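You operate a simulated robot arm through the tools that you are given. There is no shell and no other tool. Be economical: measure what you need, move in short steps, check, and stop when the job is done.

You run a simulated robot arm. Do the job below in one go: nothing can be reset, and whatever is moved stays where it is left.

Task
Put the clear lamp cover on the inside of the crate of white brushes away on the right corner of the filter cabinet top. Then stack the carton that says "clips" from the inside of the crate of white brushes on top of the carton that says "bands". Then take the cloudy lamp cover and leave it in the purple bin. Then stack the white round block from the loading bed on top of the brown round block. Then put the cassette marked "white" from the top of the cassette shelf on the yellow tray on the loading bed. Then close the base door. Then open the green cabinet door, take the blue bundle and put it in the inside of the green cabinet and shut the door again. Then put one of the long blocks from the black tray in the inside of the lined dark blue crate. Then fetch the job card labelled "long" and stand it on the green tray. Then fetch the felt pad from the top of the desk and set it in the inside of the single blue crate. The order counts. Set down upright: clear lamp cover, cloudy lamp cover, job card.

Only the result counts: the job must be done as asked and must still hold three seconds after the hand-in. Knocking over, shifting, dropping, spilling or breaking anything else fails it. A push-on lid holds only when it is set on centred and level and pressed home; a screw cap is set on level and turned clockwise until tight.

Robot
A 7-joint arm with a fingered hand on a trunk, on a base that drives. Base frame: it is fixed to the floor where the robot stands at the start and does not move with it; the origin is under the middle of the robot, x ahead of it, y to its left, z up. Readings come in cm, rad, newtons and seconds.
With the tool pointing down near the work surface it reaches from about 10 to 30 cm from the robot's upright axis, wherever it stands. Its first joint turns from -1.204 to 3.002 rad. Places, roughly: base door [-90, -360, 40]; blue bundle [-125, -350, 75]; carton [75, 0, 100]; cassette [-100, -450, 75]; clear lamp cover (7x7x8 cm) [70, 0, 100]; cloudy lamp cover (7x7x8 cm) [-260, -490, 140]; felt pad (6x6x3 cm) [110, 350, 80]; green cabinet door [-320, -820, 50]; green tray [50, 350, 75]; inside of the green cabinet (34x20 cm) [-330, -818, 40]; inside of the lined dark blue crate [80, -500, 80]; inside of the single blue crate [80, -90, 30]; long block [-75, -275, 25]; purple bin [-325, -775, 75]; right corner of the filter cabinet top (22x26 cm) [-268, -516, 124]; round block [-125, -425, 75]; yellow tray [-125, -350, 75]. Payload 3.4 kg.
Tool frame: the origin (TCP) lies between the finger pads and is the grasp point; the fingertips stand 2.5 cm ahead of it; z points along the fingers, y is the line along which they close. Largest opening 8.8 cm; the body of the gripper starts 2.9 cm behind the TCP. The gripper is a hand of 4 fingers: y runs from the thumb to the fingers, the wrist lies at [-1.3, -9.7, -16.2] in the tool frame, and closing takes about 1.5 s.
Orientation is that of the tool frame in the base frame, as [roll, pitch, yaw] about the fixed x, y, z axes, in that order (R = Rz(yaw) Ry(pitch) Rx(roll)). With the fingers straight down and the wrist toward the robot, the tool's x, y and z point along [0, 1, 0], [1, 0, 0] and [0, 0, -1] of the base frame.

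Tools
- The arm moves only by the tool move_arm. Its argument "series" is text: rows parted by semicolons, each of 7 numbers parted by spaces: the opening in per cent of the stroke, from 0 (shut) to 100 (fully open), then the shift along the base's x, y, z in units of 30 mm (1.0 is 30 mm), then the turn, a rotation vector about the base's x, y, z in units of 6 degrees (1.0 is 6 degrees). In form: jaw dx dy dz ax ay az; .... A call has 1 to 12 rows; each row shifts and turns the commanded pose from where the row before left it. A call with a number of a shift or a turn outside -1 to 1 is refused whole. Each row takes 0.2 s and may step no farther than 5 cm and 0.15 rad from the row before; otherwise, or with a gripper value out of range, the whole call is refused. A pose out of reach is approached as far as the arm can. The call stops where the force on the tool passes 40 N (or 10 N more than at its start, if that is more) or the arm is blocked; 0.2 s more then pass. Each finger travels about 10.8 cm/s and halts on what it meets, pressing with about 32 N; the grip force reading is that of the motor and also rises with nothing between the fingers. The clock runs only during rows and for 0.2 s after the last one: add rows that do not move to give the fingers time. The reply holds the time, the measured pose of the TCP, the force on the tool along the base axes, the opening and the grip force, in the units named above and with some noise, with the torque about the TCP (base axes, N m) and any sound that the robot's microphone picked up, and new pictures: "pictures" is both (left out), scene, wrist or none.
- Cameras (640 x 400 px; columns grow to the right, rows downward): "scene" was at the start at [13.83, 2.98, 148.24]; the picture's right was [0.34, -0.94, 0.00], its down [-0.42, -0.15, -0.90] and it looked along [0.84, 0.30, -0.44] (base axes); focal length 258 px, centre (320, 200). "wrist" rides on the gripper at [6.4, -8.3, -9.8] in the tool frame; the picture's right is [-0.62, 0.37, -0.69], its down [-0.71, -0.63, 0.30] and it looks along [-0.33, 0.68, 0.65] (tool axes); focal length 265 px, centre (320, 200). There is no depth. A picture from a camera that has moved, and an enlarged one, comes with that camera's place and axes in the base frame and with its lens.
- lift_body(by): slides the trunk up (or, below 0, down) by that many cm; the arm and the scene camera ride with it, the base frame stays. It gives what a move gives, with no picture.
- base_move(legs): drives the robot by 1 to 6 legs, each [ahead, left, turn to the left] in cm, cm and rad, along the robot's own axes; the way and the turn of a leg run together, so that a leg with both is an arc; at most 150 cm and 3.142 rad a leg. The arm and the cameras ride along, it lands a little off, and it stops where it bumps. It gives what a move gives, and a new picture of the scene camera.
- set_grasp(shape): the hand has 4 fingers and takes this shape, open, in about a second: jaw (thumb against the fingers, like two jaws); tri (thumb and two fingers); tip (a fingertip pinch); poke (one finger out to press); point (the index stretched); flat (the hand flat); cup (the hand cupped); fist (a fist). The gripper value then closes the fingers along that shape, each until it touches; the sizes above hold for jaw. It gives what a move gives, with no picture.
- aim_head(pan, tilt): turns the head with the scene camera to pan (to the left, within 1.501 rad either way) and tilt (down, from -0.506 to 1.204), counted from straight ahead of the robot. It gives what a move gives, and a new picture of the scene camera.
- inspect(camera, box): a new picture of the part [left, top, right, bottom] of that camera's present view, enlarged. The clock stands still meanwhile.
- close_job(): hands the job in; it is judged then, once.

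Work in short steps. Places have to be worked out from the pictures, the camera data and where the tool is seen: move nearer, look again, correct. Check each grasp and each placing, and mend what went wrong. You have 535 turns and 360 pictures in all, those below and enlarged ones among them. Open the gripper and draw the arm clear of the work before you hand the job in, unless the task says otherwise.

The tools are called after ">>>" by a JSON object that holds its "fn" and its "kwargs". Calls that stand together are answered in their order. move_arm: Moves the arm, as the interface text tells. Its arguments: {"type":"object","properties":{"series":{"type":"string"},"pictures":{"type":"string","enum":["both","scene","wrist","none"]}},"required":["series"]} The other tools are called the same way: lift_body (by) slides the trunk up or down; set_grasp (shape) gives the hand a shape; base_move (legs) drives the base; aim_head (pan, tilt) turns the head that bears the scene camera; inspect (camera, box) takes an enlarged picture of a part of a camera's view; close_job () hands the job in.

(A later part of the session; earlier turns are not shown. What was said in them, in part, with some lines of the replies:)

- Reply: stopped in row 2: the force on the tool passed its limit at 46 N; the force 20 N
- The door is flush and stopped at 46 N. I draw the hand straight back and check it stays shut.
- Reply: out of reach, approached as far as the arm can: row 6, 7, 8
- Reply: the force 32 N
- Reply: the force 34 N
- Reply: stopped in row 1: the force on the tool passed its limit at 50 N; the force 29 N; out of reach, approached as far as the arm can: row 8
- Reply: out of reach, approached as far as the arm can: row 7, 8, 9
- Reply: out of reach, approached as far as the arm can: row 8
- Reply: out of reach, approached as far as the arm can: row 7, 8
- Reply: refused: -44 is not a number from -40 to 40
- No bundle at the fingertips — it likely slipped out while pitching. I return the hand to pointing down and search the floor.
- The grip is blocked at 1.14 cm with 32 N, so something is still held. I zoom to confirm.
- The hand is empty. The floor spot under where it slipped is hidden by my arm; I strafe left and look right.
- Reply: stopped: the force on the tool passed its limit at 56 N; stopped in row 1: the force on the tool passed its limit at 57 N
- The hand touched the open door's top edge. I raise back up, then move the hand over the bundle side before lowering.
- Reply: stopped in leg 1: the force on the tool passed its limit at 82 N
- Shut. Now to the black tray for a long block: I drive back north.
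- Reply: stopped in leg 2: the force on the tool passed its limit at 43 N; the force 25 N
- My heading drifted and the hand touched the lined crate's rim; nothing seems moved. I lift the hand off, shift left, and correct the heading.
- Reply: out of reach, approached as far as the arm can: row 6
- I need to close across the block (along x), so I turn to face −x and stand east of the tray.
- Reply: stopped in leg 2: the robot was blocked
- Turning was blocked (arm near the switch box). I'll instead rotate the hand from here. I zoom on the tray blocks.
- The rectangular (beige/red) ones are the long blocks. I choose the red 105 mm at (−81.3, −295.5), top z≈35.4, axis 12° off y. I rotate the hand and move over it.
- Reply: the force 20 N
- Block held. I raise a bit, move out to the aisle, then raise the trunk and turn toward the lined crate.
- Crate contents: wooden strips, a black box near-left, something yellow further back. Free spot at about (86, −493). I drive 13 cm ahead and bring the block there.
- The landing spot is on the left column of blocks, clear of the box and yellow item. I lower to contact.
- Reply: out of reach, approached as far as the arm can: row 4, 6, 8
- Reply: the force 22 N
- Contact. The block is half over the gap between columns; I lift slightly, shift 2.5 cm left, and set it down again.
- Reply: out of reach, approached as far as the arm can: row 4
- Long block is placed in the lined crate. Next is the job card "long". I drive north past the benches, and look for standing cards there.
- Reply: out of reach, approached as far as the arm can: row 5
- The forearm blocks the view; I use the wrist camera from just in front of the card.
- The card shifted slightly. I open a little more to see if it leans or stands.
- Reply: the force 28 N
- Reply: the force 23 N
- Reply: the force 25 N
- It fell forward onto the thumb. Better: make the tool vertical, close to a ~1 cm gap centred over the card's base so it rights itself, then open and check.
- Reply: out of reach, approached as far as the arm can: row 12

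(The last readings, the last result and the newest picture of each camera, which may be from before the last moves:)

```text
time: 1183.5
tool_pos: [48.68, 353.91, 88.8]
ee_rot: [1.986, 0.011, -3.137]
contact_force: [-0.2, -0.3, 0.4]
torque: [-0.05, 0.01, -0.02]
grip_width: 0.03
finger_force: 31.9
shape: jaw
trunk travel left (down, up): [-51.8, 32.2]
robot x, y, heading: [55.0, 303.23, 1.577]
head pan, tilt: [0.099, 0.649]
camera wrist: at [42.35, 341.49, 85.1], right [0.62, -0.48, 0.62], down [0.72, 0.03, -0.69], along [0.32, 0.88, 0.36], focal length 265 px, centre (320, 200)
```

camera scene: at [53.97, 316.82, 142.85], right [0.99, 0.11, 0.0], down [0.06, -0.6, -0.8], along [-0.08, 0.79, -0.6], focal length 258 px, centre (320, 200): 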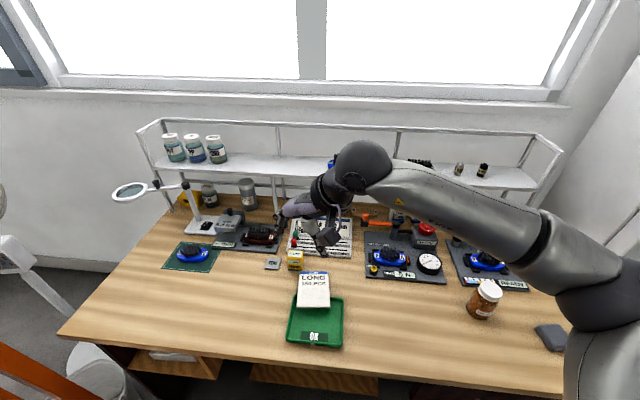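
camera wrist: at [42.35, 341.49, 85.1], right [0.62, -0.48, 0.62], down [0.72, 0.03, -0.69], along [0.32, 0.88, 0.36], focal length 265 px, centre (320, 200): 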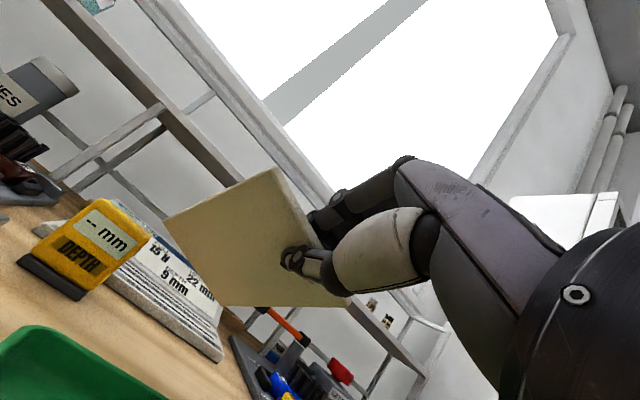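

The card is held by its bottom edge. I raise, rotate the hand to pointing down (card hangs, top down).

>>> {"fn": "lift_body", "kwargs": {"by": 20}}

>>> {"fn": "move_arm", "kwargs": {"series": "0 0.5 0 0 -0.9 0 0;0 0.5 0 0 -0.9 0 0;0 0.5 0 0 -0.9 0 0;0 0.5 0 0 -0.9 0 0;0 0.6 0 0 -0.9 0 0;0 0.6 0 0 -0.9 0 0;0 0.6 0 0 -0.9 0 0;0 0.6 0 0 -0.9 0 0;0 0.6 0 0 -0.9 0 0;0 0.6 0 0 -0.9 0 0;0 0.6 0 0 -0.9 0 0;0 0.6 0 0 -0.9 0 0", "pictures": "none"}}

>>> {"fn": "move_arm", "kwargs": {"series": "0 0.3 -0.5 0 -0.9 0 0;0 0.3 -0.6 0 -0.9 0 0;0 0 -0.6 0 -0.9 0 0;0 0 -0.6 -0.2 -0.8 0 0;0 0 0 -0.5 -0.8 0 0", "pictures": "wrist"}}

```text
time: 1185.7
tool_pos: [48.69, 353.97, 108.88]
ee_rot: [1.987, 0.011, -3.139]
contact_force: [0.0, 0.2, 0.1]
torque: [-0.04, -0.01, -0.02]
grip_width: 0.01
finger_force: 31.8
shape: jaw
trunk travel left (down, up): [-71.8, 12.2]
robot x, y, heading: [54.66, 303.57, 1.574]
head pan, tilt: [0.099, 0.649]
```

```text
time: 1188.3
tool_pos: [69.35, 354.13, 108.8]
ee_rot: [3.122, -0.002, -3.131]
contact_force: [0.4, -0.3, -0.7]
torque: [-0.01, 0.01, -0.01]
grip_width: 0.0
finger_force: 32.1
shape: jaw
trunk travel left (down, up): [-71.8, 12.2]
robot x, y, heading: [54.83, 303.1, 1.574]
head pan, tilt: [0.099, 0.649]
```

```text
time: 1189.5
tool_pos: [70.76, 347.06, 106.56]
ee_rot: [-2.711, -0.003, -3.13]
contact_force: [0.0, 0.3, -0.2]
torque: [0.03, -0.01, 0.03]
grip_width: 0.0
finger_force: 31.5
shape: jaw
trunk travel left (down, up): [-71.8, 12.2]
robot x, y, heading: [54.88, 303.33, 1.574]
head pan, tilt: [0.099, 0.649]
camera wrist: at [64.52, 343.5, 119.09], right [0.62, 0.63, 0.47], down [0.72, -0.69, -0.02], along [0.32, 0.35, -0.88], focal length 265 px, centre (320, 200)
```

wrist: 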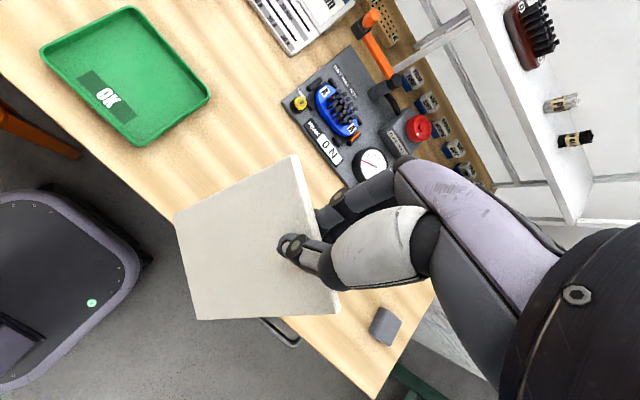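

The card hangs with its top edge toward me, tilted 25°. I lower until its top edge touches the desk.

>>> {"fn": "lift_body", "kwargs": {"by": -15}}

>>> {"fn": "move_arm", "kwargs": {"series": "0 0 0 -0.4 0 0 0;0 0 0 -0.3 0 0 0;0 0 0 -0.2 0 0 0;0 0 0 -0.15 0 0 0;0 0 0 -0.15 0 0 0;0 0 0 -0.15 0 0 0;0 0 0 -0.15 0 0 0", "pictures": "none"}}

```text
time: 1191.2
tool_pos: [70.85, 346.96, 91.71]
ee_rot: [-2.715, -0.005, -3.13]
contact_force: [-0.7, 0.8, -0.3]
torque: [0.04, 0.0, 0.01]
grip_width: 0.0
finger_force: 32.1
shape: jaw
trunk travel left (down, up): [-56.8, 27.2]
robot x, y, heading: [54.77, 303.36, 1.577]
head pan, tilt: [0.099, 0.649]
```

```text
time: 1192.8
tool_pos: [70.85, 346.94, 87.18]
ee_rot: [-2.716, -0.005, -3.132]
contact_force: [1.4, 0.0, 6.4]
torque: [-0.28, 0.39, -0.02]
grip_width: 0.0
finger_force: 31.8
shape: jaw
trunk travel left (down, up): [-56.8, 27.2]
robot x, y, heading: [54.61, 303.03, 1.576]
head pan, tilt: [0.099, 0.649]
```

Contact. I lay it down further by rotating about its top edge to ~46°, then release.

>>> {"fn": "move_arm", "kwargs": {"series": "0 0 0.34 -0.15 -0.9 0 0;0 0 0.32 -0.2 -0.9 0 0;0 0 0.29 -0.24 -0.9 0 0;0 0 0.27 -0.27 -0.9 0 0", "pictures": "none"}}

```text
time: 1193.8
tool_pos: [70.99, 350.8, 84.57]
ee_rot: [-2.335, -0.007, -3.133]
contact_force: [0.8, 0.8, 2.8]
torque: [-0.19, 0.24, -0.05]
grip_width: 0.0
finger_force: 32.0
shape: jaw
trunk travel left (down, up): [-56.8, 27.2]
robot x, y, heading: [54.99, 303.14, 1.573]
head pan, tilt: [0.099, 0.649]
```

I open and withdraw the hand along its axis so the card drops flat, top toward me.

>>> {"fn": "move_arm", "kwargs": {"series": "15 0 0 0 0 0 0;30 0 0 0 0 0 0;40 0 0 0 0 0 0;40 0 0.5 0.5 0 0 0;40 0 0.6 0.6 0 0 0;40 0 0.6 0.6 0 0 0;40 0 0 0.8 0 0 0;40 0 0 0.8 0 0 0", "pictures": "wrist"}}

```text
time: 1195.6
tool_pos: [70.77, 355.76, 94.59]
ee_rot: [-2.337, -0.007, -3.133]
contact_force: [0.1, 0.2, 1.1]
torque: [-0.01, 0.02, 0.0]
grip_width: 3.5
finger_force: 0.0
shape: jaw
trunk travel left (down, up): [-56.8, 27.2]
robot x, y, heading: [54.98, 303.1, 1.573]
head pan, tilt: [0.099, 0.649]
camera wrist: at [64.38, 356.95, 107.48], right [0.62, 0.76, 0.21], down [0.72, -0.65, 0.24], along [0.32, 0.01, -0.95], focal length 265 px, centre (320, 200)
```

wrist: 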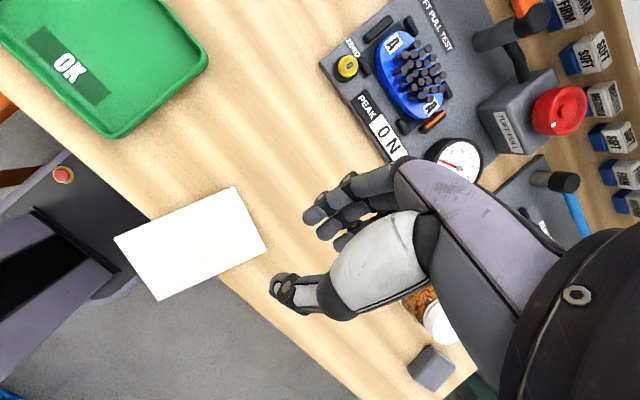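

The card now lies face‑down with its top toward me, slightly overhanging the desk edge. I point the hand down, press lightly on it and drag it 3 cm toward me for a better overhang.

>>> {"fn": "move_arm", "kwargs": {"series": "0 0 -0.4 0.2 0.96 0 0;0 0 -0.4 0.2 0.96 0 0;0 0 -0.4 0.2 0.96 0 0;0 0 -0.4 0 0.96 0 0;0 0 -0.4 0 0.96 0 0;0 0 -0.4 0 0.96 0 0;0 0 -0.4 0 0.96 0 0;0 0 -0.3 0 0.96 0 0", "pictures": "none"}}

>>> {"fn": "move_arm", "kwargs": {"series": "0 -0.2 0 -1 0 0 0;0 -0.2 0 -1 0 0 0;0 0 0 -1 0 0 0;0 0 0 -1 0 0 0;0 0 0 -0.6 0 0 0;0 0 0 -0.25 0 0 0;0 0 0 -0.15 0 0 0;0 0 0 -0.15 0 0 0", "pictures": "none"}}

```text
time: 1197.4
tool_pos: [70.86, 346.68, 96.43]
ee_rot: [3.138, 0.0, -3.13]
contact_force: [0.7, 0.0, -0.2]
torque: [-0.02, 0.0, 0.01]
grip_width: 0.01
finger_force: 31.7
shape: jaw
trunk travel left (down, up): [-56.8, 27.2]
robot x, y, heading: [54.94, 303.14, 1.57]
head pan, tilt: [0.099, 0.649]
```

```text
time: 1199.2
tool_pos: [69.74, 346.57, 81.0]
ee_rot: [3.139, 0.0, -3.131]
contact_force: [0.3, -0.5, 0.6]
torque: [0.04, -0.01, 0.01]
grip_width: 0.01
finger_force: 32.6
shape: jaw
trunk travel left (down, up): [-56.8, 27.2]
robot x, y, heading: [54.9, 303.45, 1.576]
head pan, tilt: [0.099, 0.649]
```

>>> {"fn": "move_arm", "kwargs": {"series": "0 0 0 -0.2 0 0 0;0 0 0 -0.12 0 0 0;0 0 0 -0.1 0 0 0;0 0 0 -0.08 0 0 0", "pictures": "none"}}

```text
time: 1200.2
tool_pos: [69.72, 346.51, 79.33]
ee_rot: [3.14, 0.0, -3.131]
contact_force: [0.0, 0.4, 0.1]
torque: [0.02, -0.01, 0.0]
grip_width: 0.01
finger_force: 32.0
shape: jaw
trunk travel left (down, up): [-56.8, 27.2]
robot x, y, heading: [54.95, 303.37, 1.574]
head pan, tilt: [0.099, 0.649]
```

>>> {"fn": "move_arm", "kwargs": {"series": "0 0 0 -0.06 0 0 0;0 0 0 -0.06 0 0 0;0 0 0 -0.06 0 0 0;0 0 0 -0.05 0 0 0", "pictures": "none"}}

```text
time: 1201.2
tool_pos: [69.65, 346.59, 79.06]
ee_rot: [3.134, 0.001, -3.129]
contact_force: [1.8, 7.1, 23.7]
torque: [0.1, 0.05, -0.01]
grip_width: 0.02
finger_force: 31.6
shape: jaw
trunk travel left (down, up): [-56.8, 27.2]
robot x, y, heading: [54.9, 303.59, 1.574]
head pan, tilt: [0.099, 0.649]
```

In contact. I ease a bit and drag 3 cm toward me.

>>> {"fn": "move_arm", "kwargs": {"series": "0 0 0 0.04 0 0 0;0 0 -0.25 0 0 0 0;0 0 -0.25 0 0 0 0;0 0 -0.25 0 0 0 0;0 0 -0.25 0 0 0 0;0 0 0 0 0 0 0", "pictures": "none"}}

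>>> {"fn": "move_arm", "kwargs": {"series": "0 0 0 0.4 0 0 0;0 0 0 1 0 0 0;0 0 0 1 0 0 0;0 0 0 1 0 0 0;0 0 0.5 1 0 0 0;0 0 0.5 1 0 0 0", "pictures": "wrist"}}

```text
time: 1202.6
tool_pos: [69.58, 343.46, 79.04]
ee_rot: [3.132, 0.001, -3.13]
contact_force: [-0.9, 13.9, 36.2]
torque: [0.23, 0.12, -0.05]
grip_width: 0.0
finger_force: 31.8
shape: jaw
trunk travel left (down, up): [-56.8, 27.2]
robot x, y, heading: [54.88, 302.76, 1.576]
head pan, tilt: [0.099, 0.649]
```

```text
time: 1204.0
tool_pos: [69.68, 346.34, 95.18]
ee_rot: [3.141, 0.0, -3.129]
contact_force: [-0.6, -0.2, -0.4]
torque: [-0.01, 0.03, -0.02]
grip_width: 0.0
finger_force: 31.9
shape: jaw
trunk travel left (down, up): [-56.8, 27.2]
robot x, y, heading: [54.87, 303.31, 1.575]
head pan, tilt: [0.099, 0.649]
camera wrist: at [63.37, 337.92, 104.91], right [0.62, 0.38, 0.69], down [0.72, -0.62, -0.3], along [0.32, 0.69, -0.65], focal length 265 px, centre (320, 200)
```

wrist: 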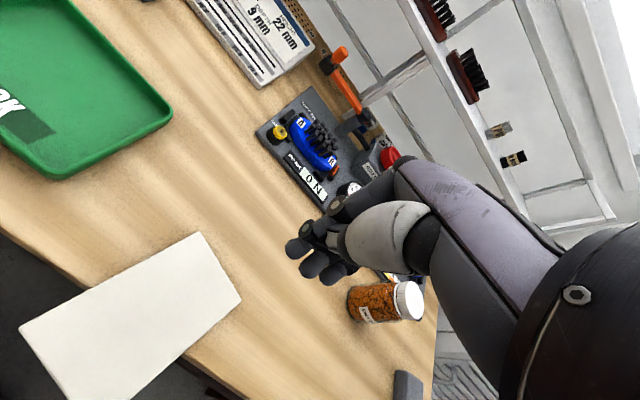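

The card overhangs the desk edge (edge at y≈341) by ~5 cm. I back off 12 cm, pitch the hand forward and yaw it to match the card.

>>> {"fn": "base_move", "kwargs": {"legs": [[-12, 0, 0]]}}

>>> {"fn": "move_arm", "kwargs": {"series": "40 -0.1 -0.2 0 0 0 -0.9;40 -0.1 -0.2 0 0 0 -0.9;40 -0.1 -0.2 0 0 0 -0.9;40 0 -0.2 0 0.96 -0.28 0;40 0 -0.2 0 0.96 -0.28 0;40 0 -0.2 0 0.96 -0.28 0;40 0 -0.2 0 0.96 -0.28 0;40 0 -0.2 0 0.96 -0.28 0;40 0 0 0 0.96 -0.28 0;40 0 0 0 0.96 -0.28 0;40 0 0 0 0.96 -0.28 0;40 0 0 0 0.96 -0.28 0", "pictures": "none"}}

```text
time: 1205.3
tool_pos: [69.96, 334.36, 95.23]
ee_rot: [3.14, -0.001, -3.132]
contact_force: [1.0, -0.4, 0.0]
torque: [-0.01, 0.0, -0.01]
grip_width: 0.0
finger_force: 32.4
shape: jaw
trunk travel left (down, up): [-56.8, 27.2]
robot x, y, heading: [54.96, 291.0, 1.575]
head pan, tilt: [0.099, 0.649]
camera scene: at [54.13, 304.8, 125.87], right [0.99, 0.1, 0.0], down [0.06, -0.6, -0.8], along [-0.08, 0.79, -0.6], focal length 258 px, centre (320, 200)
```

scene: 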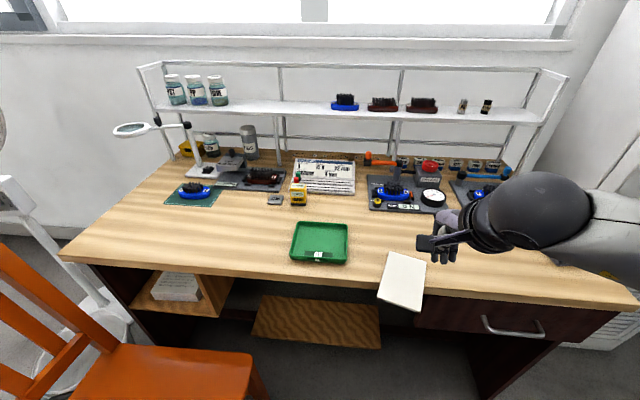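

```text
time: 1207.9
tool_pos: [66.36, 337.52, 99.65]
ee_rot: [2.199, 0.008, 2.861]
contact_force: [0.3, -0.7, 0.3]
torque: [0.0, 0.0, 0.05]
grip_width: 3.49
finger_force: 0.1
shape: jaw
out of reach, approached as far as the arm can: row 7, 8, 9, 10, 11, 12
trunk travel left (down, up): [-56.8, 27.2]
robot x, y, heading: [54.75, 291.04, 1.575]
head pan, tilt: [0.099, 0.649]
```

The pitch stops at 54°, acceptable. I pull back, lower in front of the card's edge, and approach.

>>> {"fn": "move_arm", "kwargs": {"series": "40 0 -0.8 0 0 0 0;40 0 -0.8 0 0 0 0;40 0 -0.6 0 0 0 0", "pictures": "none"}}

>>> {"fn": "lift_body", "kwargs": {"by": -21}}

```text
time: 1208.7
tool_pos: [63.93, 335.54, 101.56]
ee_rot: [2.2, 0.008, 2.862]
contact_force: [0.4, 0.5, 0.9]
torque: [-0.01, -0.04, -0.04]
grip_width: 3.51
finger_force: 0.2
shape: jaw
out of reach, approached as far as the arm can: row 1, 2, 3
trunk travel left (down, up): [-56.8, 27.2]
robot x, y, heading: [54.76, 291.84, 1.573]
head pan, tilt: [0.099, 0.649]
```

```text
time: 1210.9
tool_pos: [63.8, 335.44, 80.61]
ee_rot: [2.198, 0.009, 2.864]
contact_force: [0.0, 0.6, 0.3]
torque: [0.01, -0.01, 0.03]
grip_width: 3.51
finger_force: 0.1
shape: jaw
trunk travel left (down, up): [-35.8, 48.2]
robot x, y, heading: [55.11, 290.92, 1.574]
head pan, tilt: [0.099, 0.649]
```

I back off 4 cm more so the thumb clears the card edge, then lower and move in.

>>> {"fn": "base_move", "kwargs": {"legs": [[-4.5, 0, 0]]}}

>>> {"fn": "move_arm", "kwargs": {"series": "40 0.5 0 -0.6 0 0 0;40 0.5 0 -0.6 0 0 0;40 0.1 0 -0.05 0.3 0 0", "pictures": "wrist"}}

```text
time: 1211.8
tool_pos: [63.84, 330.86, 80.71]
ee_rot: [2.199, 0.008, 2.864]
contact_force: [-0.7, -0.1, -0.7]
torque: [0.02, -0.02, 0.0]
grip_width: 3.5
finger_force: 0.0
shape: jaw
trunk travel left (down, up): [-35.8, 48.2]
robot x, y, heading: [54.7, 286.84, 1.573]
head pan, tilt: [0.099, 0.649]
camera scene: at [54.14, 300.35, 104.86], right [0.99, 0.1, 0.0], down [0.06, -0.6, -0.8], along [-0.08, 0.79, -0.6], focal length 258 px, centre (320, 200)
```

scene: 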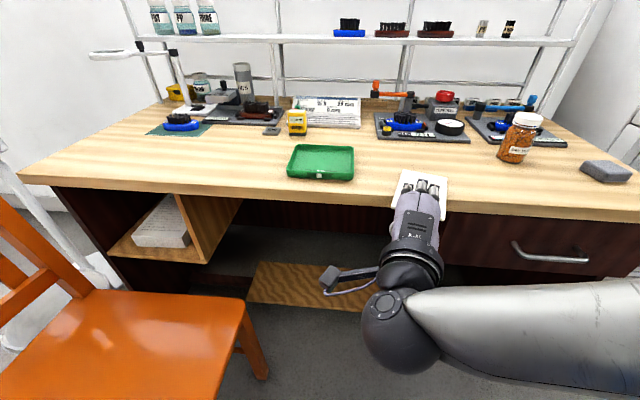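

```text
time: 1212.6
tool_pos: [65.99, 333.35, 77.61]
ee_rot: [2.167, 0.001, 2.861]
contact_force: [0.4, -0.6, -0.4]
torque: [0.02, 0.03, 0.02]
grip_width: 3.51
finger_force: 0.1
shape: jaw
out of reach, approached as far as the arm can: row 1, 2, 3
trunk travel left (down, up): [-35.8, 48.2]
robot x, y, heading: [54.82, 286.68, 1.573]
head pan, tilt: [0.099, 0.649]
camera wrist: at [56.28, 322.72, 76.18], right [0.5, -0.52, 0.69], down [0.66, -0.3, -0.69], along [0.57, 0.8, 0.2], focal length 265 px, centre (320, 200)
```

wrist: 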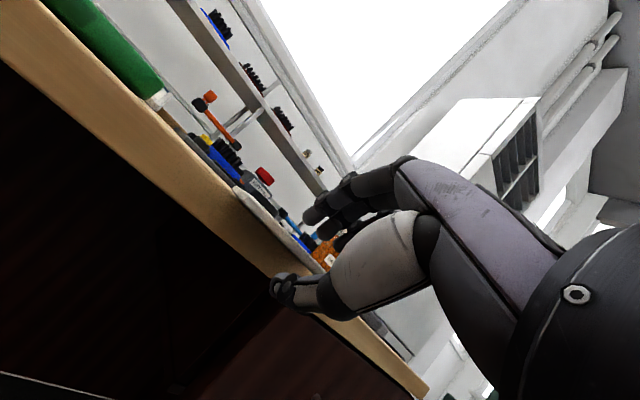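

The card's edge is between thumb and fingers. I move in 3 cm and close.

>>> {"fn": "move_arm", "kwargs": {"series": "40 0.1 0.4 0 0 0 0;40 0.1 0.4 0 0 0 0;40 0.05 0.25 0 0 0 0;25 0 0 0 0 0 0;12 0 0 0 0 0 0;4 0 0 0 0 0 0;0 0 0 0 0 0 0;0 0 0 0 0 0 0", "pictures": "none"}}

>>> {"fn": "move_arm", "kwargs": {"series": "0 0 0 0.4 0 0 0;0 0 0 0.7 0 0 0;0 0 0 0.8 0 0 0;0 0 0 0.8 0 0 0", "pictures": "wrist"}}

```text
time: 1214.4
tool_pos: [66.8, 336.55, 77.65]
ee_rot: [2.166, -0.001, 2.864]
contact_force: [0.1, 1.1, 5.2]
torque: [0.74, -0.38, 0.03]
grip_width: 1.41
finger_force: 32.0
shape: jaw
trunk travel left (down, up): [-35.8, 48.2]
robot x, y, heading: [54.74, 286.92, 1.576]
head pan, tilt: [0.099, 0.649]
```

```text
time: 1215.4
tool_pos: [66.83, 336.43, 85.73]
ee_rot: [2.169, 0.0, 2.862]
contact_force: [-0.4, -0.2, -0.3]
torque: [-0.04, -0.01, -0.02]
grip_width: 1.23
finger_force: 31.3
shape: jaw
trunk travel left (down, up): [-35.8, 48.2]
robot x, y, heading: [54.73, 286.79, 1.578]
head pan, tilt: [0.099, 0.649]
camera wrist: at [57.22, 325.8, 84.38], right [0.5, -0.52, 0.69], down [0.66, -0.3, -0.69], along [0.57, 0.8, 0.2], focal length 265 px, centre (320, 200)
```

wrist: 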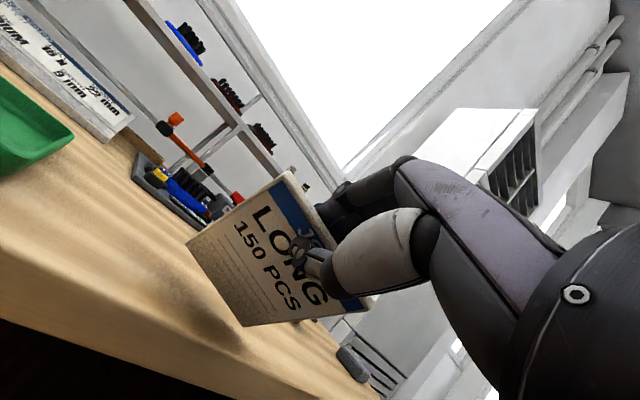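

The card is now held by its top edge. I raise the trunk, rotate the hand to pointing down, and drive forward to the tray.

>>> {"fn": "lift_body", "kwargs": {"by": 24}}

>>> {"fn": "move_arm", "kwargs": {"series": "0 0 0 0 -0.9 0.26 0;0 0 0 0 -0.9 0.26 0;0 0 0 0 -0.9 0.26 0;0 0 0 0 -0.9 0.26 0;0 0 0 0 -0.9 0.26 0;0 0 0 0 -0.9 0.26 0;0 0 0 0 -0.9 0.26 0;0 0 0 0 -0.9 0.26 0;0 0 0 0 -0.9 0.26 0;0 0 0 0 -0.9 0.26 0", "pictures": "none"}}

>>> {"fn": "base_move", "kwargs": {"legs": [[15, 7, 0]]}}

```text
time: 1217.9
tool_pos: [66.99, 336.49, 109.73]
ee_rot: [2.17, 0.0, 2.863]
contact_force: [-0.1, 0.0, -0.7]
torque: [0.02, -0.01, -0.03]
grip_width: 1.25
finger_force: 31.9
shape: jaw
trunk travel left (down, up): [-59.8, 24.2]
robot x, y, heading: [54.73, 286.85, 1.571]
head pan, tilt: [0.099, 0.649]
```

```text
time: 1220.1
tool_pos: [66.84, 336.49, 109.64]
ee_rot: [-3.131, -0.001, 2.86]
contact_force: [-0.2, 0.7, -1.4]
torque: [0.0, 0.02, 0.0]
grip_width: 1.26
finger_force: 32.1
shape: jaw
trunk travel left (down, up): [-59.8, 24.2]
robot x, y, heading: [54.89, 286.77, 1.582]
head pan, tilt: [0.099, 0.649]
```

```text
time: 1221.2
tool_pos: [63.83, 343.03, 109.62]
ee_rot: [-3.132, 0.001, 2.862]
contact_force: [0.0, 1.0, -0.7]
torque: [-0.02, -0.03, -0.01]
grip_width: 1.24
finger_force: 32.5
shape: jaw
trunk travel left (down, up): [-59.8, 24.2]
robot x, y, heading: [52.16, 293.38, 1.57]
head pan, tilt: [0.099, 0.649]
stopped in leg 1: the robot was blocked; the commanded pose is now the measured one
camera scene: at [51.08, 306.97, 128.81], right [0.99, 0.1, 0.0], down [0.06, -0.6, -0.8], along [-0.08, 0.79, -0.61], focal length 258 px, centre (320, 200)
```

scene: 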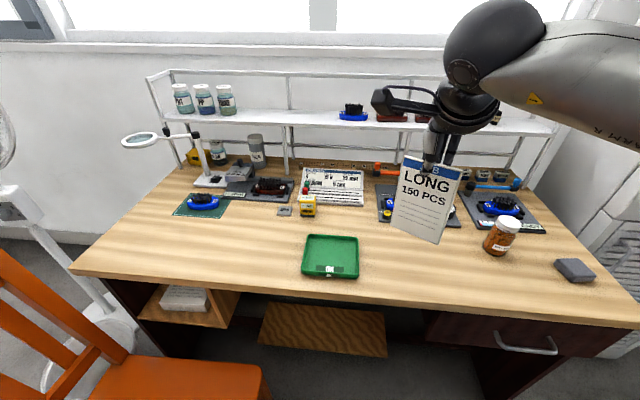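

The card hangs face‑on, within ~2° of vertical. The base touched the chair, so I move right and forward, then bring the card over the tray.

>>> {"fn": "base_move", "kwargs": {"legs": [[0, -7, 0], [7, 0, 0]]}}

>>> {"fn": "move_arm", "kwargs": {"series": "0 -1 0.1 0 0 0 0;0 -1 0.1 0 0 0 0;0 -1 0.1 0 0 0 0;0 -1 0.1 0 0 0 0;0 -1 0.1 0 0 0 0;0 -1 0.1 0 0 0 0;0 -1 0.1 0 0 0 0", "pictures": "none"}}

```text
time: 1222.8
tool_pos: [70.91, 350.0, 109.64]
ee_rot: [-3.133, -0.003, 2.866]
contact_force: [0.2, -0.2, -0.6]
torque: [0.02, 0.02, 0.01]
grip_width: 1.26
finger_force: 31.5
shape: jaw
trunk travel left (down, up): [-59.8, 24.2]
robot x, y, heading: [58.73, 300.07, 1.577]
head pan, tilt: [0.099, 0.649]
camera scene: at [58.05, 313.87, 128.83], right [0.99, 0.11, 0.0], down [0.06, -0.6, -0.8], along [-0.08, 0.79, -0.61], focal length 258 px, centre (320, 200)
```

scene: 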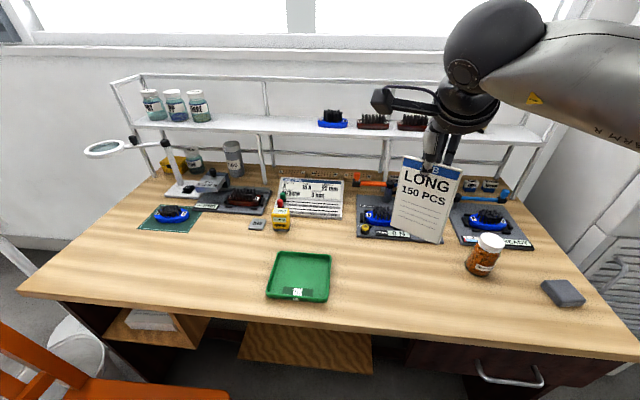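

```text
time: 1224.4
tool_pos: [49.57, 351.98, 109.71]
ee_rot: [-3.135, -0.002, 2.865]
contact_force: [0.0, -0.7, -0.4]
torque: [-0.05, 0.03, 0.01]
grip_width: 1.25
finger_force: 31.5
shape: jaw
trunk travel left (down, up): [-59.8, 24.2]
robot x, y, heading: [58.68, 299.95, 1.578]
head pan, tilt: [0.099, 0.649]
```

Over the tray. I lower with the trunk, then in fine steps to first contact.

>>> {"fn": "lift_body", "kwargs": {"by": -14}}

>>> {"fn": "move_arm", "kwargs": {"series": "0 0 0 -0.4 0 0 0;0 0 0 -0.3 0 0 0;0 0 0 -0.15 0 0 0;0 0 0 -0.1 0 0 0;0 0 0 -0.08 0 0 0;0 0 0 -0.08 0 0 0", "pictures": "none"}}

```text
time: 1226.1
tool_pos: [49.63, 352.13, 95.76]
ee_rot: [-3.134, -0.004, 2.866]
contact_force: [0.2, -1.3, -0.6]
torque: [0.0, 0.0, -0.02]
grip_width: 1.25
finger_force: 32.2
shape: jaw
trunk travel left (down, up): [-45.8, 38.2]
robot x, y, heading: [58.82, 300.46, 1.577]
head pan, tilt: [0.099, 0.649]
```

```text
time: 1227.5
tool_pos: [49.65, 352.08, 92.28]
ee_rot: [-3.134, 0.0, 2.866]
contact_force: [-0.7, 0.6, -0.3]
torque: [0.0, 0.0, 0.03]
grip_width: 1.24
finger_force: 32.1
shape: jaw
trunk travel left (down, up): [-45.8, 38.2]
robot x, y, heading: [58.89, 300.19, 1.573]
head pan, tilt: [0.099, 0.649]
```

>>> {"fn": "move_arm", "kwargs": {"series": "0 0 0 -0.08 0 0 0;0 0 0 -0.08 0 0 0;0 0 0 -0.08 0 0 0", "pictures": "none"}}

```text
time: 1228.3
tool_pos: [49.5, 351.95, 91.57]
ee_rot: [-3.134, -0.004, 2.866]
contact_force: [-0.4, 0.8, 0.2]
torque: [-0.02, 0.04, 0.0]
grip_width: 1.24
finger_force: 32.5
shape: jaw
trunk travel left (down, up): [-45.8, 38.2]
robot x, y, heading: [59.1, 300.21, 1.576]
head pan, tilt: [0.099, 0.649]
```

>>> {"fn": "move_arm", "kwargs": {"series": "0 0 0 -0.07 0 0 0;0 0 0 -0.07 0 0 0;0 0 0 -0.07 0 0 0", "pictures": "none"}}

```text
time: 1229.1
tool_pos: [49.56, 352.09, 90.97]
ee_rot: [-3.133, -0.005, 2.866]
contact_force: [0.6, 0.5, -0.9]
torque: [-0.04, -0.02, 0.01]
grip_width: 1.24
finger_force: 31.7
shape: jaw
trunk travel left (down, up): [-45.8, 38.2]
robot x, y, heading: [58.87, 300.4, 1.58]
head pan, tilt: [0.099, 0.649]
```

>>> {"fn": "move_arm", "kwargs": {"series": "0 0 0 -0.07 0 0 0;0 0 0 -0.07 0 0 0;0 0 0 -0.07 0 0 0", "pictures": "none"}}

```text
time: 1229.9
tool_pos: [49.74, 352.07, 90.33]
ee_rot: [-3.134, -0.003, 2.863]
contact_force: [-0.1, -0.1, -1.0]
torque: [0.0, -0.01, 0.0]
grip_width: 1.23
finger_force: 32.1
shape: jaw
trunk travel left (down, up): [-45.8, 38.2]
robot x, y, heading: [58.55, 300.53, 1.579]
head pan, tilt: [0.099, 0.649]
```

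>>> {"fn": "move_arm", "kwargs": {"series": "0 0 0 -0.07 0 0 0;0 0 0 -0.07 0 0 0;0 0 0 -0.07 0 0 0;0 0 0 -0.07 0 0 0", "pictures": "none"}}

```text
time: 1230.9
tool_pos: [49.79, 351.73, 90.03]
ee_rot: [3.141, -0.008, 2.86]
contact_force: [7.9, -1.9, 24.9]
torque: [0.05, -0.15, -0.02]
grip_width: 1.31
finger_force: 32.3
shape: jaw
trunk travel left (down, up): [-45.8, 38.2]
robot x, y, heading: [58.96, 299.75, 1.579]
head pan, tilt: [0.099, 0.649]
```

Contact at z 90.1. I ease 1.8 mm, open to a small gap, let it settle, then open slowly.

>>> {"fn": "move_arm", "kwargs": {"series": "0 0 0 0.06 0 0 0;0 0 0 0 0 0 0;10 0 0 0 0 0 0;14 0 0 0 0 0 0;16 0 0 0 0 0 0;18 0 0 0 0 0 0;20 0 0 0 0 0 0;20 0 0 0 0 0 0;20 0 0 0 0 0 0;20 0 0 0 0 0 0;20 0 0 0 0 0 0", "pictures": "none"}}

>>> {"fn": "inspect", "kwargs": {"camera": "wrist", "box": [160, 110, 440, 350]}}

```text
time: 1233.3
tool_pos: [49.64, 352.09, 89.71]
ee_rot: [-3.134, -0.003, 2.866]
contact_force: [-0.4, 0.3, 0.5]
torque: [0.0, 0.03, 0.0]
grip_width: 1.73
finger_force: 0.0
shape: jaw
trunk travel left (down, up): [-45.8, 38.2]
robot x, y, heading: [58.72, 300.47, 1.579]
head pan, tilt: [0.099, 0.649]
```

```text
1.67 times, centred on (300, 230) of wrist
camera zoom: at [41.2, 345.77, 99.63], right [0.7, 0.19, 0.69], down [0.51, -0.8, -0.3], along [0.5, 0.56, -0.66], focal length 442 px, centre (353, 150)
```

zoom: 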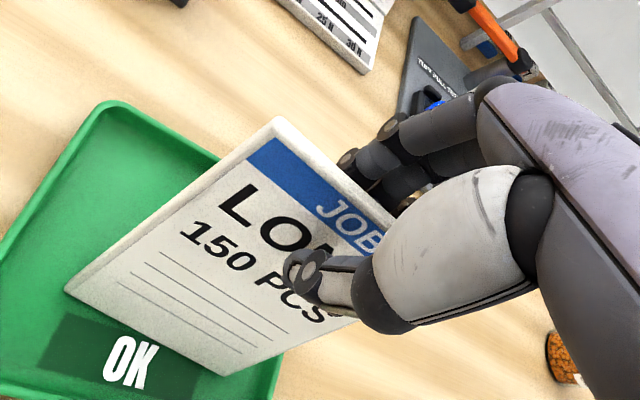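

The card's bottom slid forward; it leans back on my fingers ~15°. I move the hand 3.2 cm toward me so the fingers push it upright within the small gap.

>>> {"fn": "move_arm", "kwargs": {"series": "20 -0.025 -0.18 0 0 0 0;20 -0.025 -0.18 0 0 0 0;20 -0.025 -0.18 0 0 0 0;20 -0.025 -0.18 0.03 0 0 0;20 -0.025 -0.18 0.03 0 0 0;20 -0.025 -0.18 0.03 0 0 0;20 0 0 0 0 0 0;20 0 0 0 0 0 0;20 0 0 0 0 0 0", "pictures": "none"}}

>>> {"fn": "inspect", "kwargs": {"camera": "wrist", "box": [160, 110, 440, 350]}}

```text
time: 1235.3
tool_pos: [49.29, 348.76, 90.12]
ee_rot: [-3.134, -0.005, 2.865]
contact_force: [0.3, -0.7, 0.1]
torque: [0.01, -0.03, 0.03]
grip_width: 1.73
finger_force: 0.1
shape: jaw
trunk travel left (down, up): [-45.8, 38.2]
robot x, y, heading: [58.84, 300.33, 1.576]
head pan, tilt: [0.099, 0.649]
```

```text
1.67 times, centred on (300, 230) of wrist
camera zoom: at [40.78, 342.62, 99.9], right [0.7, 0.19, 0.69], down [0.51, -0.8, -0.3], along [0.5, 0.56, -0.66], focal length 442 px, centre (353, 150)
```

zoom: 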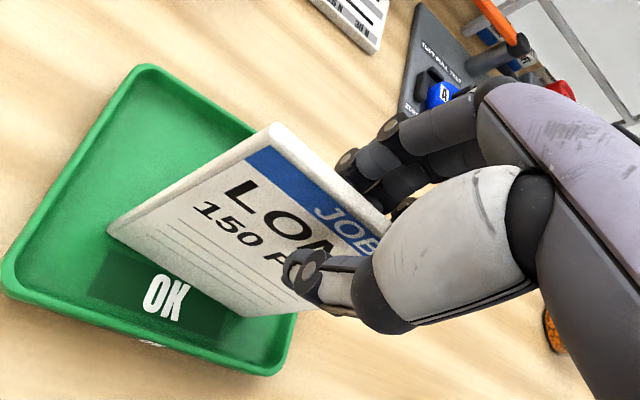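

Now the card is vertical (lean ≈0°). I open slowly and verify.

>>> {"fn": "move_arm", "kwargs": {"series": "23 0 0 0 0 0 0;26 0 0 0 0 0 0;30 0 0 0 0 0 0;35 0 0 0 0 0 0;42 0 0 0 0 0 0;50 0 0 0 0 0 0;60 0 0 0 0 0 0;60 0 0 0 0 0 0;60 0 0 0 0 0 0", "pictures": "none"}}

>>> {"fn": "inspect", "kwargs": {"camera": "wrist", "box": [160, 110, 440, 350]}}

```text
time: 1237.3
tool_pos: [49.35, 348.73, 90.06]
ee_rot: [-3.135, -0.003, 2.866]
contact_force: [0.7, 1.1, 0.4]
torque: [0.0, -0.04, 0.0]
grip_width: 5.25
finger_force: 0.0
shape: jaw
trunk travel left (down, up): [-45.8, 38.2]
robot x, y, heading: [59.11, 300.11, 1.578]
head pan, tilt: [0.099, 0.649]
```

```text
1.67 times, centred on (300, 230) of wrist
camera zoom: at [40.78, 342.62, 99.89], right [0.7, 0.19, 0.69], down [0.51, -0.8, -0.3], along [0.5, 0.56, -0.66], focal length 442 px, centre (353, 150)
```

zoom: 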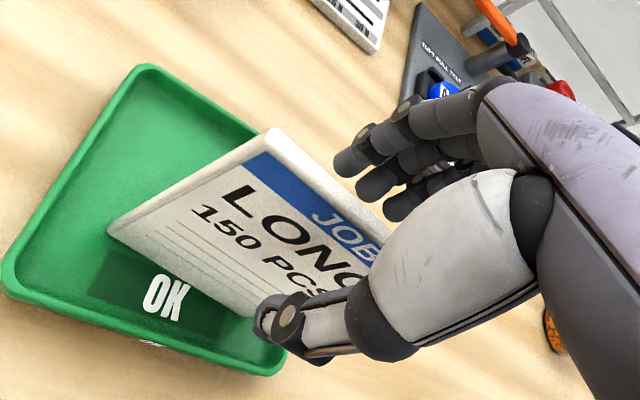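

The card stands free with clear gaps both sides. I raise the hand straight up slowly.

>>> {"fn": "move_arm", "kwargs": {"series": "62 0 0 0.15 0 0 0;62 0 0 0.2 0 0 0;62 0 0 0.3 0 0 0;62 0 0 0.4 0 0 0;62 0 0 0.5 0 0 0;62 0 0 0.6 0 0 0;62 0 0 0.8 0 0 0;62 0 0 0.8 0 0 0;62 0 0 0.8 0 0 0", "pictures": "wrist"}}

```text
time: 1239.3
tool_pos: [49.2, 348.83, 103.68]
ee_rot: [-3.135, 0.0, 2.866]
contact_force: [-0.4, -0.7, -1.4]
torque: [0.03, 0.01, -0.03]
grip_width: 5.43
finger_force: 0.0
shape: jaw
trunk travel left (down, up): [-45.8, 38.2]
robot x, y, heading: [59.02, 300.3, 1.581]
head pan, tilt: [0.099, 0.649]
camera wrist: at [40.75, 342.59, 113.51], right [0.7, 0.19, 0.69], down [0.51, -0.8, -0.3], along [0.5, 0.56, -0.66], focal length 265 px, centre (320, 200)
```

wrist: 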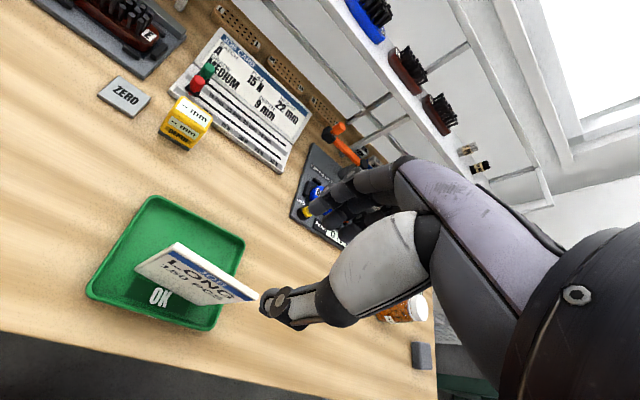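

The card stands upright on the tray. Now the felt pad: I raise the hand, strafe right.

>>> {"fn": "move_arm", "kwargs": {"series": "100 0 -0.3 1 0 0 0.9;100 0 -0.3 1 0 0 0.9;100 0 -0.3 0.5 0 0 0.9", "pictures": "none"}}

>>> {"fn": "base_move", "kwargs": {"legs": [[0, -47, 0], [3, 0, 0]]}}

```text
time: 1240.1
tool_pos: [49.37, 345.59, 110.73]
ee_rot: [-3.136, 0.0, -3.131]
contact_force: [-0.4, -0.6, 0.1]
torque: [0.03, 0.02, -0.02]
grip_width: 8.75
finger_force: 0.1
shape: jaw
out of reach, approached as far as the arm can: row 3
trunk travel left (down, up): [-45.8, 38.2]
robot x, y, heading: [58.88, 300.63, 1.576]
head pan, tilt: [0.099, 0.649]
```

```text
time: 1243.4
tool_pos: [98.28, 349.36, 110.73]
ee_rot: [-3.134, -0.005, -3.141]
contact_force: [-0.6, 0.2, 0.1]
torque: [-0.01, 0.03, 0.0]
grip_width: 8.76
finger_force: 0.1
shape: jaw
trunk travel left (down, up): [-45.8, 38.2]
robot x, y, heading: [107.19, 303.55, 1.575]
head pan, tilt: [0.099, 0.649]
camera scene: at [106.62, 317.09, 114.84], right [0.99, 0.1, 0.0], down [0.06, -0.6, -0.8], along [-0.08, 0.79, -0.61], focal length 258 px, centre (320, 200)
```

scene: 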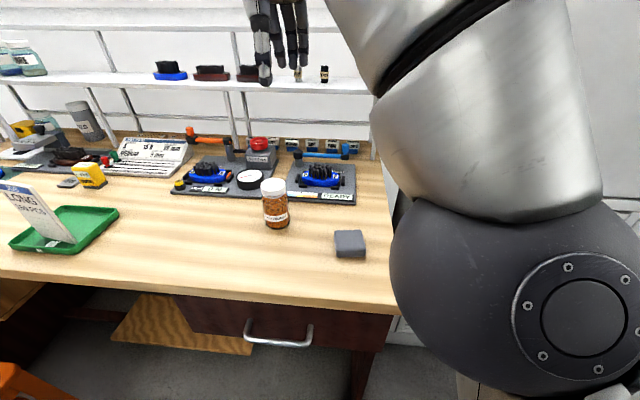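

Card confirmed upright. Pad at (108.6, 351.6). I move over it and lower with trunk and arm, then check.

>>> {"fn": "move_arm", "kwargs": {"series": "100 0.9 0.2 0 0 0 0;100 0.9 0.2 0 0 0 0;100 0.9 0.2 0 0 0 0;100 0.73 0.13 0 0 0 0", "pictures": "none"}}

>>> {"fn": "lift_body", "kwargs": {"by": -20}}

>>> {"fn": "inspect", "kwargs": {"camera": "wrist", "box": [0, 0, 640, 400]}}

```text
time: 1244.4
tool_pos: [108.61, 351.36, 110.79]
ee_rot: [-3.134, -0.004, -3.14]
contact_force: [-0.6, -0.1, 0.4]
torque: [0.01, -0.02, 0.0]
grip_width: 8.75
finger_force: 0.1
shape: jaw
trunk travel left (down, up): [-45.8, 38.2]
robot x, y, heading: [107.3, 303.28, 1.575]
head pan, tilt: [0.099, 0.649]
no pictures are left
```

```text
time: 1246.6
tool_pos: [108.7, 351.36, 90.77]
ee_rot: [-3.134, -0.006, -3.141]
contact_force: [1.3, -0.6, -0.5]
torque: [0.0, -0.02, 0.02]
grip_width: 8.77
finger_force: 0.0
shape: jaw
trunk travel left (down, up): [-25.8, 58.2]
robot x, y, heading: [107.27, 303.65, 1.574]
head pan, tilt: [0.099, 0.649]
```

```text
refused: no pictures are left
```

Pictures are used up; I continue by readings. I descend around the pad with the force guard.

>>> {"fn": "move_arm", "kwargs": {"series": "100 0 0.07 -1 0 0 0;100 0 0 -1 0 0 0;100 0 0 -0.6 0 0 0;100 0 0 -0.4 0 0 0;100 0 0 -0.3 0 0 0;100 0 0 -0.2 0 0 0;100 0 0 -0.12 0 0 0", "pictures": "none"}}

```text
time: 1248.2
tool_pos: [108.5, 351.59, 79.89]
ee_rot: [-3.133, -0.003, 3.141]
contact_force: [0.2, -0.3, 0.9]
torque: [-0.02, 0.0, 0.0]
grip_width: 8.8
finger_force: 0.1
shape: jaw
trunk travel left (down, up): [-25.8, 58.2]
robot x, y, heading: [107.36, 303.41, 1.57]
head pan, tilt: [0.099, 0.649]
no pictures are left
```

No contact at z 79.9, so the fingers straddle the pad. I close and read the width.

>>> {"fn": "move_arm", "kwargs": {"series": "85 0 0 -0.05 0 0 0;70 0 0 0 0 0 0;60 0 0 0 0 0 0;50 0 0 0 0 0 0;50 0 0 0 0 0 0", "pictures": "none"}}

```text
time: 1249.4
tool_pos: [108.51, 351.63, 79.69]
ee_rot: [-3.134, -0.005, -3.14]
contact_force: [0.0, -0.5, 0.3]
torque: [-0.01, 0.0, 0.02]
grip_width: 5.18
finger_force: 32.6
shape: jaw
trunk travel left (down, up): [-25.8, 58.2]
robot x, y, heading: [107.11, 303.55, 1.57]
head pan, tilt: [0.099, 0.649]
no pictures are left
```

Gripped at 5.2 cm (soft pad). I lift and confirm the grip holds.

>>> {"fn": "move_arm", "kwargs": {"series": "45 0 0 0.4 0 0 0;45 0 0 1 0 0 0;45 0 0 1 0 0 0;45 0 0 1 0 0 0;45 0 0 1 0 0 0", "pictures": "none"}}

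>>> {"fn": "lift_body", "kwargs": {"by": 25}}

```text
time: 1250.6
tool_pos: [108.46, 351.52, 92.92]
ee_rot: [-3.135, 0.0, -3.141]
contact_force: [-0.5, 0.7, 0.0]
torque: [0.0, 0.04, 0.02]
grip_width: 5.14
finger_force: 32.1
shape: jaw
trunk travel left (down, up): [-25.8, 58.2]
robot x, y, heading: [107.5, 303.53, 1.57]
head pan, tilt: [0.099, 0.649]
no pictures are left
```

```text
time: 1253.2
tool_pos: [108.55, 351.51, 117.93]
ee_rot: [-3.136, -0.004, -3.141]
contact_force: [-1.1, -0.3, 0.0]
torque: [0.01, 0.03, -0.02]
grip_width: 5.15
finger_force: 32.2
shape: jaw
trunk travel left (down, up): [-50.8, 33.2]
robot x, y, heading: [107.38, 303.64, 1.571]
head pan, tilt: [0.099, 0.649]
```

Held. Now I drive to the single blue crate, blind but with pose readings: first retract and go back east and west along the free corridor.

>>> {"fn": "move_arm", "kwargs": {"series": "45 0 -1 0 0 0 0;45 0 -1 0 0 0 0;45 0 -0.8 0 0 0 0", "pictures": "none"}}

>>> {"fn": "base_move", "kwargs": {"legs": [[-8, 0, 0], [0, -50, 0], [-33, 0, 0]]}}

```text
time: 1254.0
tool_pos: [108.63, 343.22, 117.89]
ee_rot: [-3.136, -0.004, -3.141]
contact_force: [0.3, 0.3, 0.6]
torque: [0.01, 0.02, 0.03]
grip_width: 5.12
finger_force: 32.1
shape: jaw
trunk travel left (down, up): [-50.8, 33.2]
robot x, y, heading: [107.16, 303.21, 1.577]
head pan, tilt: [0.099, 0.649]
no pictures are left
```

```text
time: 1259.3
tool_pos: [157.17, 301.91, 117.93]
ee_rot: [-3.133, -0.004, 3.134]
contact_force: [0.4, 0.3, -0.8]
torque: [0.01, -0.02, -0.04]
grip_width: 5.12
finger_force: 32.0
shape: jaw
trunk travel left (down, up): [-50.8, 33.2]
robot x, y, heading: [155.42, 261.76, 1.567]
head pan, tilt: [0.099, 0.649]
```

>>> {"fn": "base_move", "kwargs": {"legs": [[0, 0, 1.574]]}}

```text
time: 1263.5
tool_pos: [115.74, 263.9, 117.94]
ee_rot: [-3.135, -0.002, -1.582]
contact_force: [0.0, 0.1, -0.3]
torque: [0.03, 0.02, 0.02]
grip_width: 5.12
finger_force: 32.0
shape: jaw
trunk travel left (down, up): [-50.8, 33.2]
robot x, y, heading: [155.69, 262.18, 3.129]
head pan, tilt: [0.099, 0.649]
```

>>> {"fn": "base_move", "kwargs": {"legs": [[0, 6, 0.012], [120, 0, 0], [46, 0, 0]]}}

```text
time: 1272.4
tool_pos: [-48.89, 258.61, 117.82]
ee_rot: [-3.133, -0.003, -1.58]
contact_force: [0.1, -0.4, -0.3]
torque: [-0.03, -0.04, -0.01]
grip_width: 5.1
finger_force: 31.9
shape: jaw
trunk travel left (down, up): [-50.8, 33.2]
robot x, y, heading: [-9.1, 257.06, 3.134]
head pan, tilt: [0.099, 0.649]
```

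>>> {"fn": "base_move", "kwargs": {"legs": [[0, 0, -1.563]]}}

```text
time: 1276.7
tool_pos: [-7.16, 296.65, 117.85]
ee_rot: [-3.135, -0.002, 3.125]
contact_force: [-0.8, 0.1, -0.2]
torque: [-0.02, -0.03, -0.01]
grip_width: 5.1
finger_force: 32.4
shape: jaw
trunk travel left (down, up): [-50.8, 33.2]
robot x, y, heading: [-8.68, 256.88, 1.558]
head pan, tilt: [0.099, 0.649]
```

>>> {"fn": "base_move", "kwargs": {"legs": [[0, 0, 0.013], [-125, 0, 0], [-125, 0, 0], [-60, 0, 0]]}}

```text
time: 1292.2
tool_pos: [-13.94, -12.36, 117.86]
ee_rot: [-3.136, -0.003, 3.105]
contact_force: [-0.1, -0.5, 0.3]
torque: [-0.01, 0.01, 0.01]
grip_width: 5.07
finger_force: 32.0
shape: jaw
trunk travel left (down, up): [-50.8, 33.2]
robot x, y, heading: [-16.41, -51.92, 1.534]
head pan, tilt: [0.099, 0.649]
```

>>> {"fn": "base_move", "kwargs": {"legs": [[0, 0, 0.037], [-41, 0, 0], [0, -24, 0]]}}

```text
time: 1296.5
tool_pos: [8.77, -53.1, 117.85]
ee_rot: [-3.135, -0.004, -3.131]
contact_force: [0.3, 0.5, -0.3]
torque: [0.02, 0.0, -0.03]
grip_width: 5.11
finger_force: 32.5
shape: jaw
trunk travel left (down, up): [-50.8, 33.2]
robot x, y, heading: [7.6, -92.69, 1.58]
head pan, tilt: [0.099, 0.649]
```

>>> {"fn": "base_move", "kwargs": {"legs": [[0, 0, -1.58]]}}

```text
time: 1300.7
tool_pos: [47.4, -94.23, 118.03]
ee_rot: [-3.135, -0.001, 1.574]
contact_force: [0.4, -0.2, -0.6]
torque: [0.01, 0.0, -0.02]
grip_width: 5.06
finger_force: 31.7
shape: jaw
trunk travel left (down, up): [-50.8, 33.2]
robot x, y, heading: [7.27, -92.71, 0.001]
head pan, tilt: [0.099, 0.649]
```

>>> {"fn": "base_move", "kwargs": {"legs": [[8, 0, 0]]}}

>>> {"fn": "move_arm", "kwargs": {"series": "45 1 0 -0.5 0 0 0;45 1 0 -0.5 0 0 0;45 1 0 -0.5 0 0 0;45 1 0.1 -0.5 0 0 0;45 0.3 0.1 -0.5 0 0 0", "pictures": "none"}}

>>> {"fn": "lift_body", "kwargs": {"by": -40}}

```text
time: 1301.8
tool_pos: [55.33, -94.02, 117.78]
ee_rot: [-3.133, -0.003, 1.572]
contact_force: [-0.7, 0.1, -0.1]
torque: [-0.03, -0.01, 0.0]
grip_width: 5.08
finger_force: 31.8
shape: jaw
trunk travel left (down, up): [-50.8, 33.2]
robot x, y, heading: [15.68, -92.84, 0.001]
head pan, tilt: [0.099, 0.649]
```

```text
time: 1303.0
tool_pos: [68.29, -93.54, 110.41]
ee_rot: [-3.134, -0.001, 1.574]
contact_force: [0.0, -0.3, 0.1]
torque: [0.02, -0.04, 0.0]
grip_width: 5.1
finger_force: 31.7
shape: jaw
trunk travel left (down, up): [-50.8, 33.2]
robot x, y, heading: [15.53, -92.57, 0.002]
head pan, tilt: [0.099, 0.649]
no pictures are left
```

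```text
time: 1306.8
tool_pos: [68.31, -93.37, 70.44]
ee_rot: [-3.136, -0.002, 1.573]
contact_force: [-0.3, 0.0, -0.1]
torque: [0.01, -0.01, 0.03]
grip_width: 5.07
finger_force: 32.1
shape: jaw
trunk travel left (down, up): [-10.8, 73.2]
robot x, y, heading: [15.52, -92.77, 0.004]
head pan, tilt: [0.099, 0.649]
```

Over the crate interior. I lower with the arm, force-guarded.

>>> {"fn": "move_arm", "kwargs": {"series": "45 0 0 -1 0 0 0;45 0 0 -1 0 0 0;45 0 0 -1 0 0 0;45 0 0 -1 0 0 0;45 0 0 -1 0 0 0;45 0 0 -1 0 0 0;45 0 0 -1 0 0 0;45 0 0 -1 0 0 0;45 0 0 -0.7 0 0 0;45 0 0 -0.5 0 0 0;45 0 0 -0.5 0 0 0", "pictures": "none"}}

```text
time: 1309.2
tool_pos: [68.37, -93.45, 41.21]
ee_rot: [-3.135, -0.003, 1.572]
contact_force: [-0.4, 0.9, -0.6]
torque: [-0.01, 0.0, -0.01]
grip_width: 5.02
finger_force: 31.8
shape: jaw
trunk travel left (down, up): [-10.8, 73.2]
robot x, y, heading: [15.47, -92.59, 0.007]
head pan, tilt: [0.099, 0.649]
no pictures are left
```

>>> {"fn": "move_arm", "kwargs": {"series": "45 0 0 -0.4 0 0 0;45 0 0 -0.3 0 0 0;45 0 0 -0.3 0 0 0;45 0 0 -0.25 0 0 0;45 0 0 -0.25 0 0 0;45 0 0 -0.2 0 0 0;45 0 0 -0.2 0 0 0;45 0 0 -0.2 0 0 0;45 0 0 -0.2 0 0 0;45 0 0 -0.2 0 0 0;45 0 0 -0.2 0 0 0", "pictures": "none"}}

```text
time: 1311.6
tool_pos: [68.42, -93.39, 33.14]
ee_rot: [-3.134, -0.002, 1.571]
contact_force: [0.2, 0.1, -0.5]
torque: [0.0, 0.02, 0.04]
grip_width: 5.07
finger_force: 32.5
shape: jaw
trunk travel left (down, up): [-10.8, 73.2]
robot x, y, heading: [15.68, -92.96, 0.005]
head pan, tilt: [0.099, 0.649]
no pictures are left
```

>>> {"fn": "move_arm", "kwargs": {"series": "45 0 0 -0.2 0 0 0;45 0 0 -0.2 0 0 0;45 0 0 -0.2 0 0 0;45 0 0 -0.2 0 0 0;45 0 0 -0.2 0 0 0;45 0 0 -0.2 0 0 0;45 0 0 -0.2 0 0 0;45 0 0 -0.2 0 0 0;45 0 0 -0.2 0 0 0;45 0 0 -0.2 0 0 0;45 0 0 -0.2 0 0 0", "pictures": "none"}}

```text
time: 1313.5
tool_pos: [68.64, -93.45, 29.13]
ee_rot: [3.129, -0.007, 1.573]
contact_force: [-4.8, -3.3, 25.2]
torque: [-0.03, 0.46, 0.07]
grip_width: 4.91
finger_force: 31.3
shape: jaw
trunk travel left (down, up): [-10.8, 73.2]
robot x, y, heading: [15.58, -92.67, -0.0]
head pan, tilt: [0.099, 0.649]
stopped in row 9: the force on the tool passed its limit at 41 N (the readings are from after the stop); the commanded pose is now the measured one
no pictures are left
```

Contact at z 29 — the brush surface inside the crate. I ease up, open, and withdraw upward.

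>>> {"fn": "move_arm", "kwargs": {"series": "45 0 0 0.1 0 0 0;60 0 0 0 0 0 0;75 0 0 0 0 0 0;90 0 0 0 0 0 0;100 0 0 0 0 0 0;100 0 0 0.4 0 0 0;100 0 0 1 0 0 0;100 0 0 1 0 0 0;100 0 0 1 0 0 0;100 0 0 1 0 0 0;100 0 0 1 0 0 0;100 0 0 1 0 0 0", "pictures": "none"}}

>>> {"fn": "lift_body", "kwargs": {"by": 40}}

```text
time: 1316.2
tool_pos: [68.57, -93.31, 48.17]
ee_rot: [3.139, -0.006, 1.572]
contact_force: [-0.8, 0.1, 0.5]
torque: [0.0, -0.01, 0.0]
grip_width: 8.78
finger_force: 0.0
shape: jaw
trunk travel left (down, up): [-10.8, 73.2]
robot x, y, heading: [15.64, -92.68, 0.002]
head pan, tilt: [0.099, 0.649]
no pictures are left
```

```text
time: 1320.0
tool_pos: [68.52, -93.34, 88.16]
ee_rot: [3.139, -0.006, 1.572]
contact_force: [0.6, 0.6, -1.4]
torque: [0.0, -0.01, -0.03]
grip_width: 8.78
finger_force: 0.1
shape: jaw
trunk travel left (down, up): [-50.8, 33.2]
robot x, y, heading: [15.39, -92.88, 0.002]
head pan, tilt: [0.099, 0.649]
```

I draw the arm back clear of the crate, then briefly close and reopen the hand to confirm nothing sticks to it.

>>> {"fn": "move_arm", "kwargs": {"series": "60 -1 0 0.3 0 0 0;30 -1 0 0.3 0 0 0;0 -1 0 0 0 0 0;0 -1 0 0 0 0 0;0 0 0 0 0 0 0;0 0 0 0 0 0 0", "pictures": "none"}}

>>> {"fn": "move_arm", "kwargs": {"series": "50 0 0 0 0 0 0;100 0 0 0 0 0 0;100 0 0 0 0 0 0;100 0 0 0 0 0 0", "pictures": "none"}}

```text
time: 1321.4
tool_pos: [56.67, -93.38, 89.91]
ee_rot: [3.138, -0.005, 1.573]
contact_force: [-1.1, 0.6, -0.5]
torque: [0.03, 0.02, 0.02]
grip_width: 0.0
finger_force: 32.5
shape: jaw
trunk travel left (down, up): [-50.8, 33.2]
robot x, y, heading: [15.19, -92.84, 0.004]
head pan, tilt: [0.099, 0.649]
no pictures are left
```

```text
time: 1322.4
tool_pos: [56.58, -93.22, 89.85]
ee_rot: [3.137, -0.004, 1.573]
contact_force: [0.5, 0.6, 0.4]
torque: [0.0, 0.0, -0.02]
grip_width: 8.76
finger_force: 0.1
shape: jaw
trunk travel left (down, up): [-50.8, 33.2]
robot x, y, heading: [15.65, -93.06, 0.002]
head pan, tilt: [0.099, 0.649]
no pictures are left
```

The hand closed fully to 0, so the pad was released inside the crate. The gripper is open and clear, so I hand in the job.

>>> {"fn": "close_job", "kwargs": {}}

```text
The job is handed in.
```

I did all ten steps in the order given and handed the job in, but the last one, setting the felt pad in the single blue crate, was done without pictures because they had run out.

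- **Felt pad:** the hand met the surface inside the crate at 29 cm. Afterwards it closed on nothing, so the pad was released there.
- **Job card:** it first fell flat on the green tray. I picked it up again and stood it up, and the last picture shows it upright.
- **Blue bundle:** it slipped out of the hand and fell to the floor on the way to the green cabinet. I picked it up, put it inside and shut the door.
- **Bumps:** while driving or positioning, I touched the filter cabinet, the machine's side wall, the top of the open green door, the lined dark blue crate's rim and the orange chair. I also brushed the green tray's front lip with the thumb. I saw nothing shift in the pictures, but I did not measure it.
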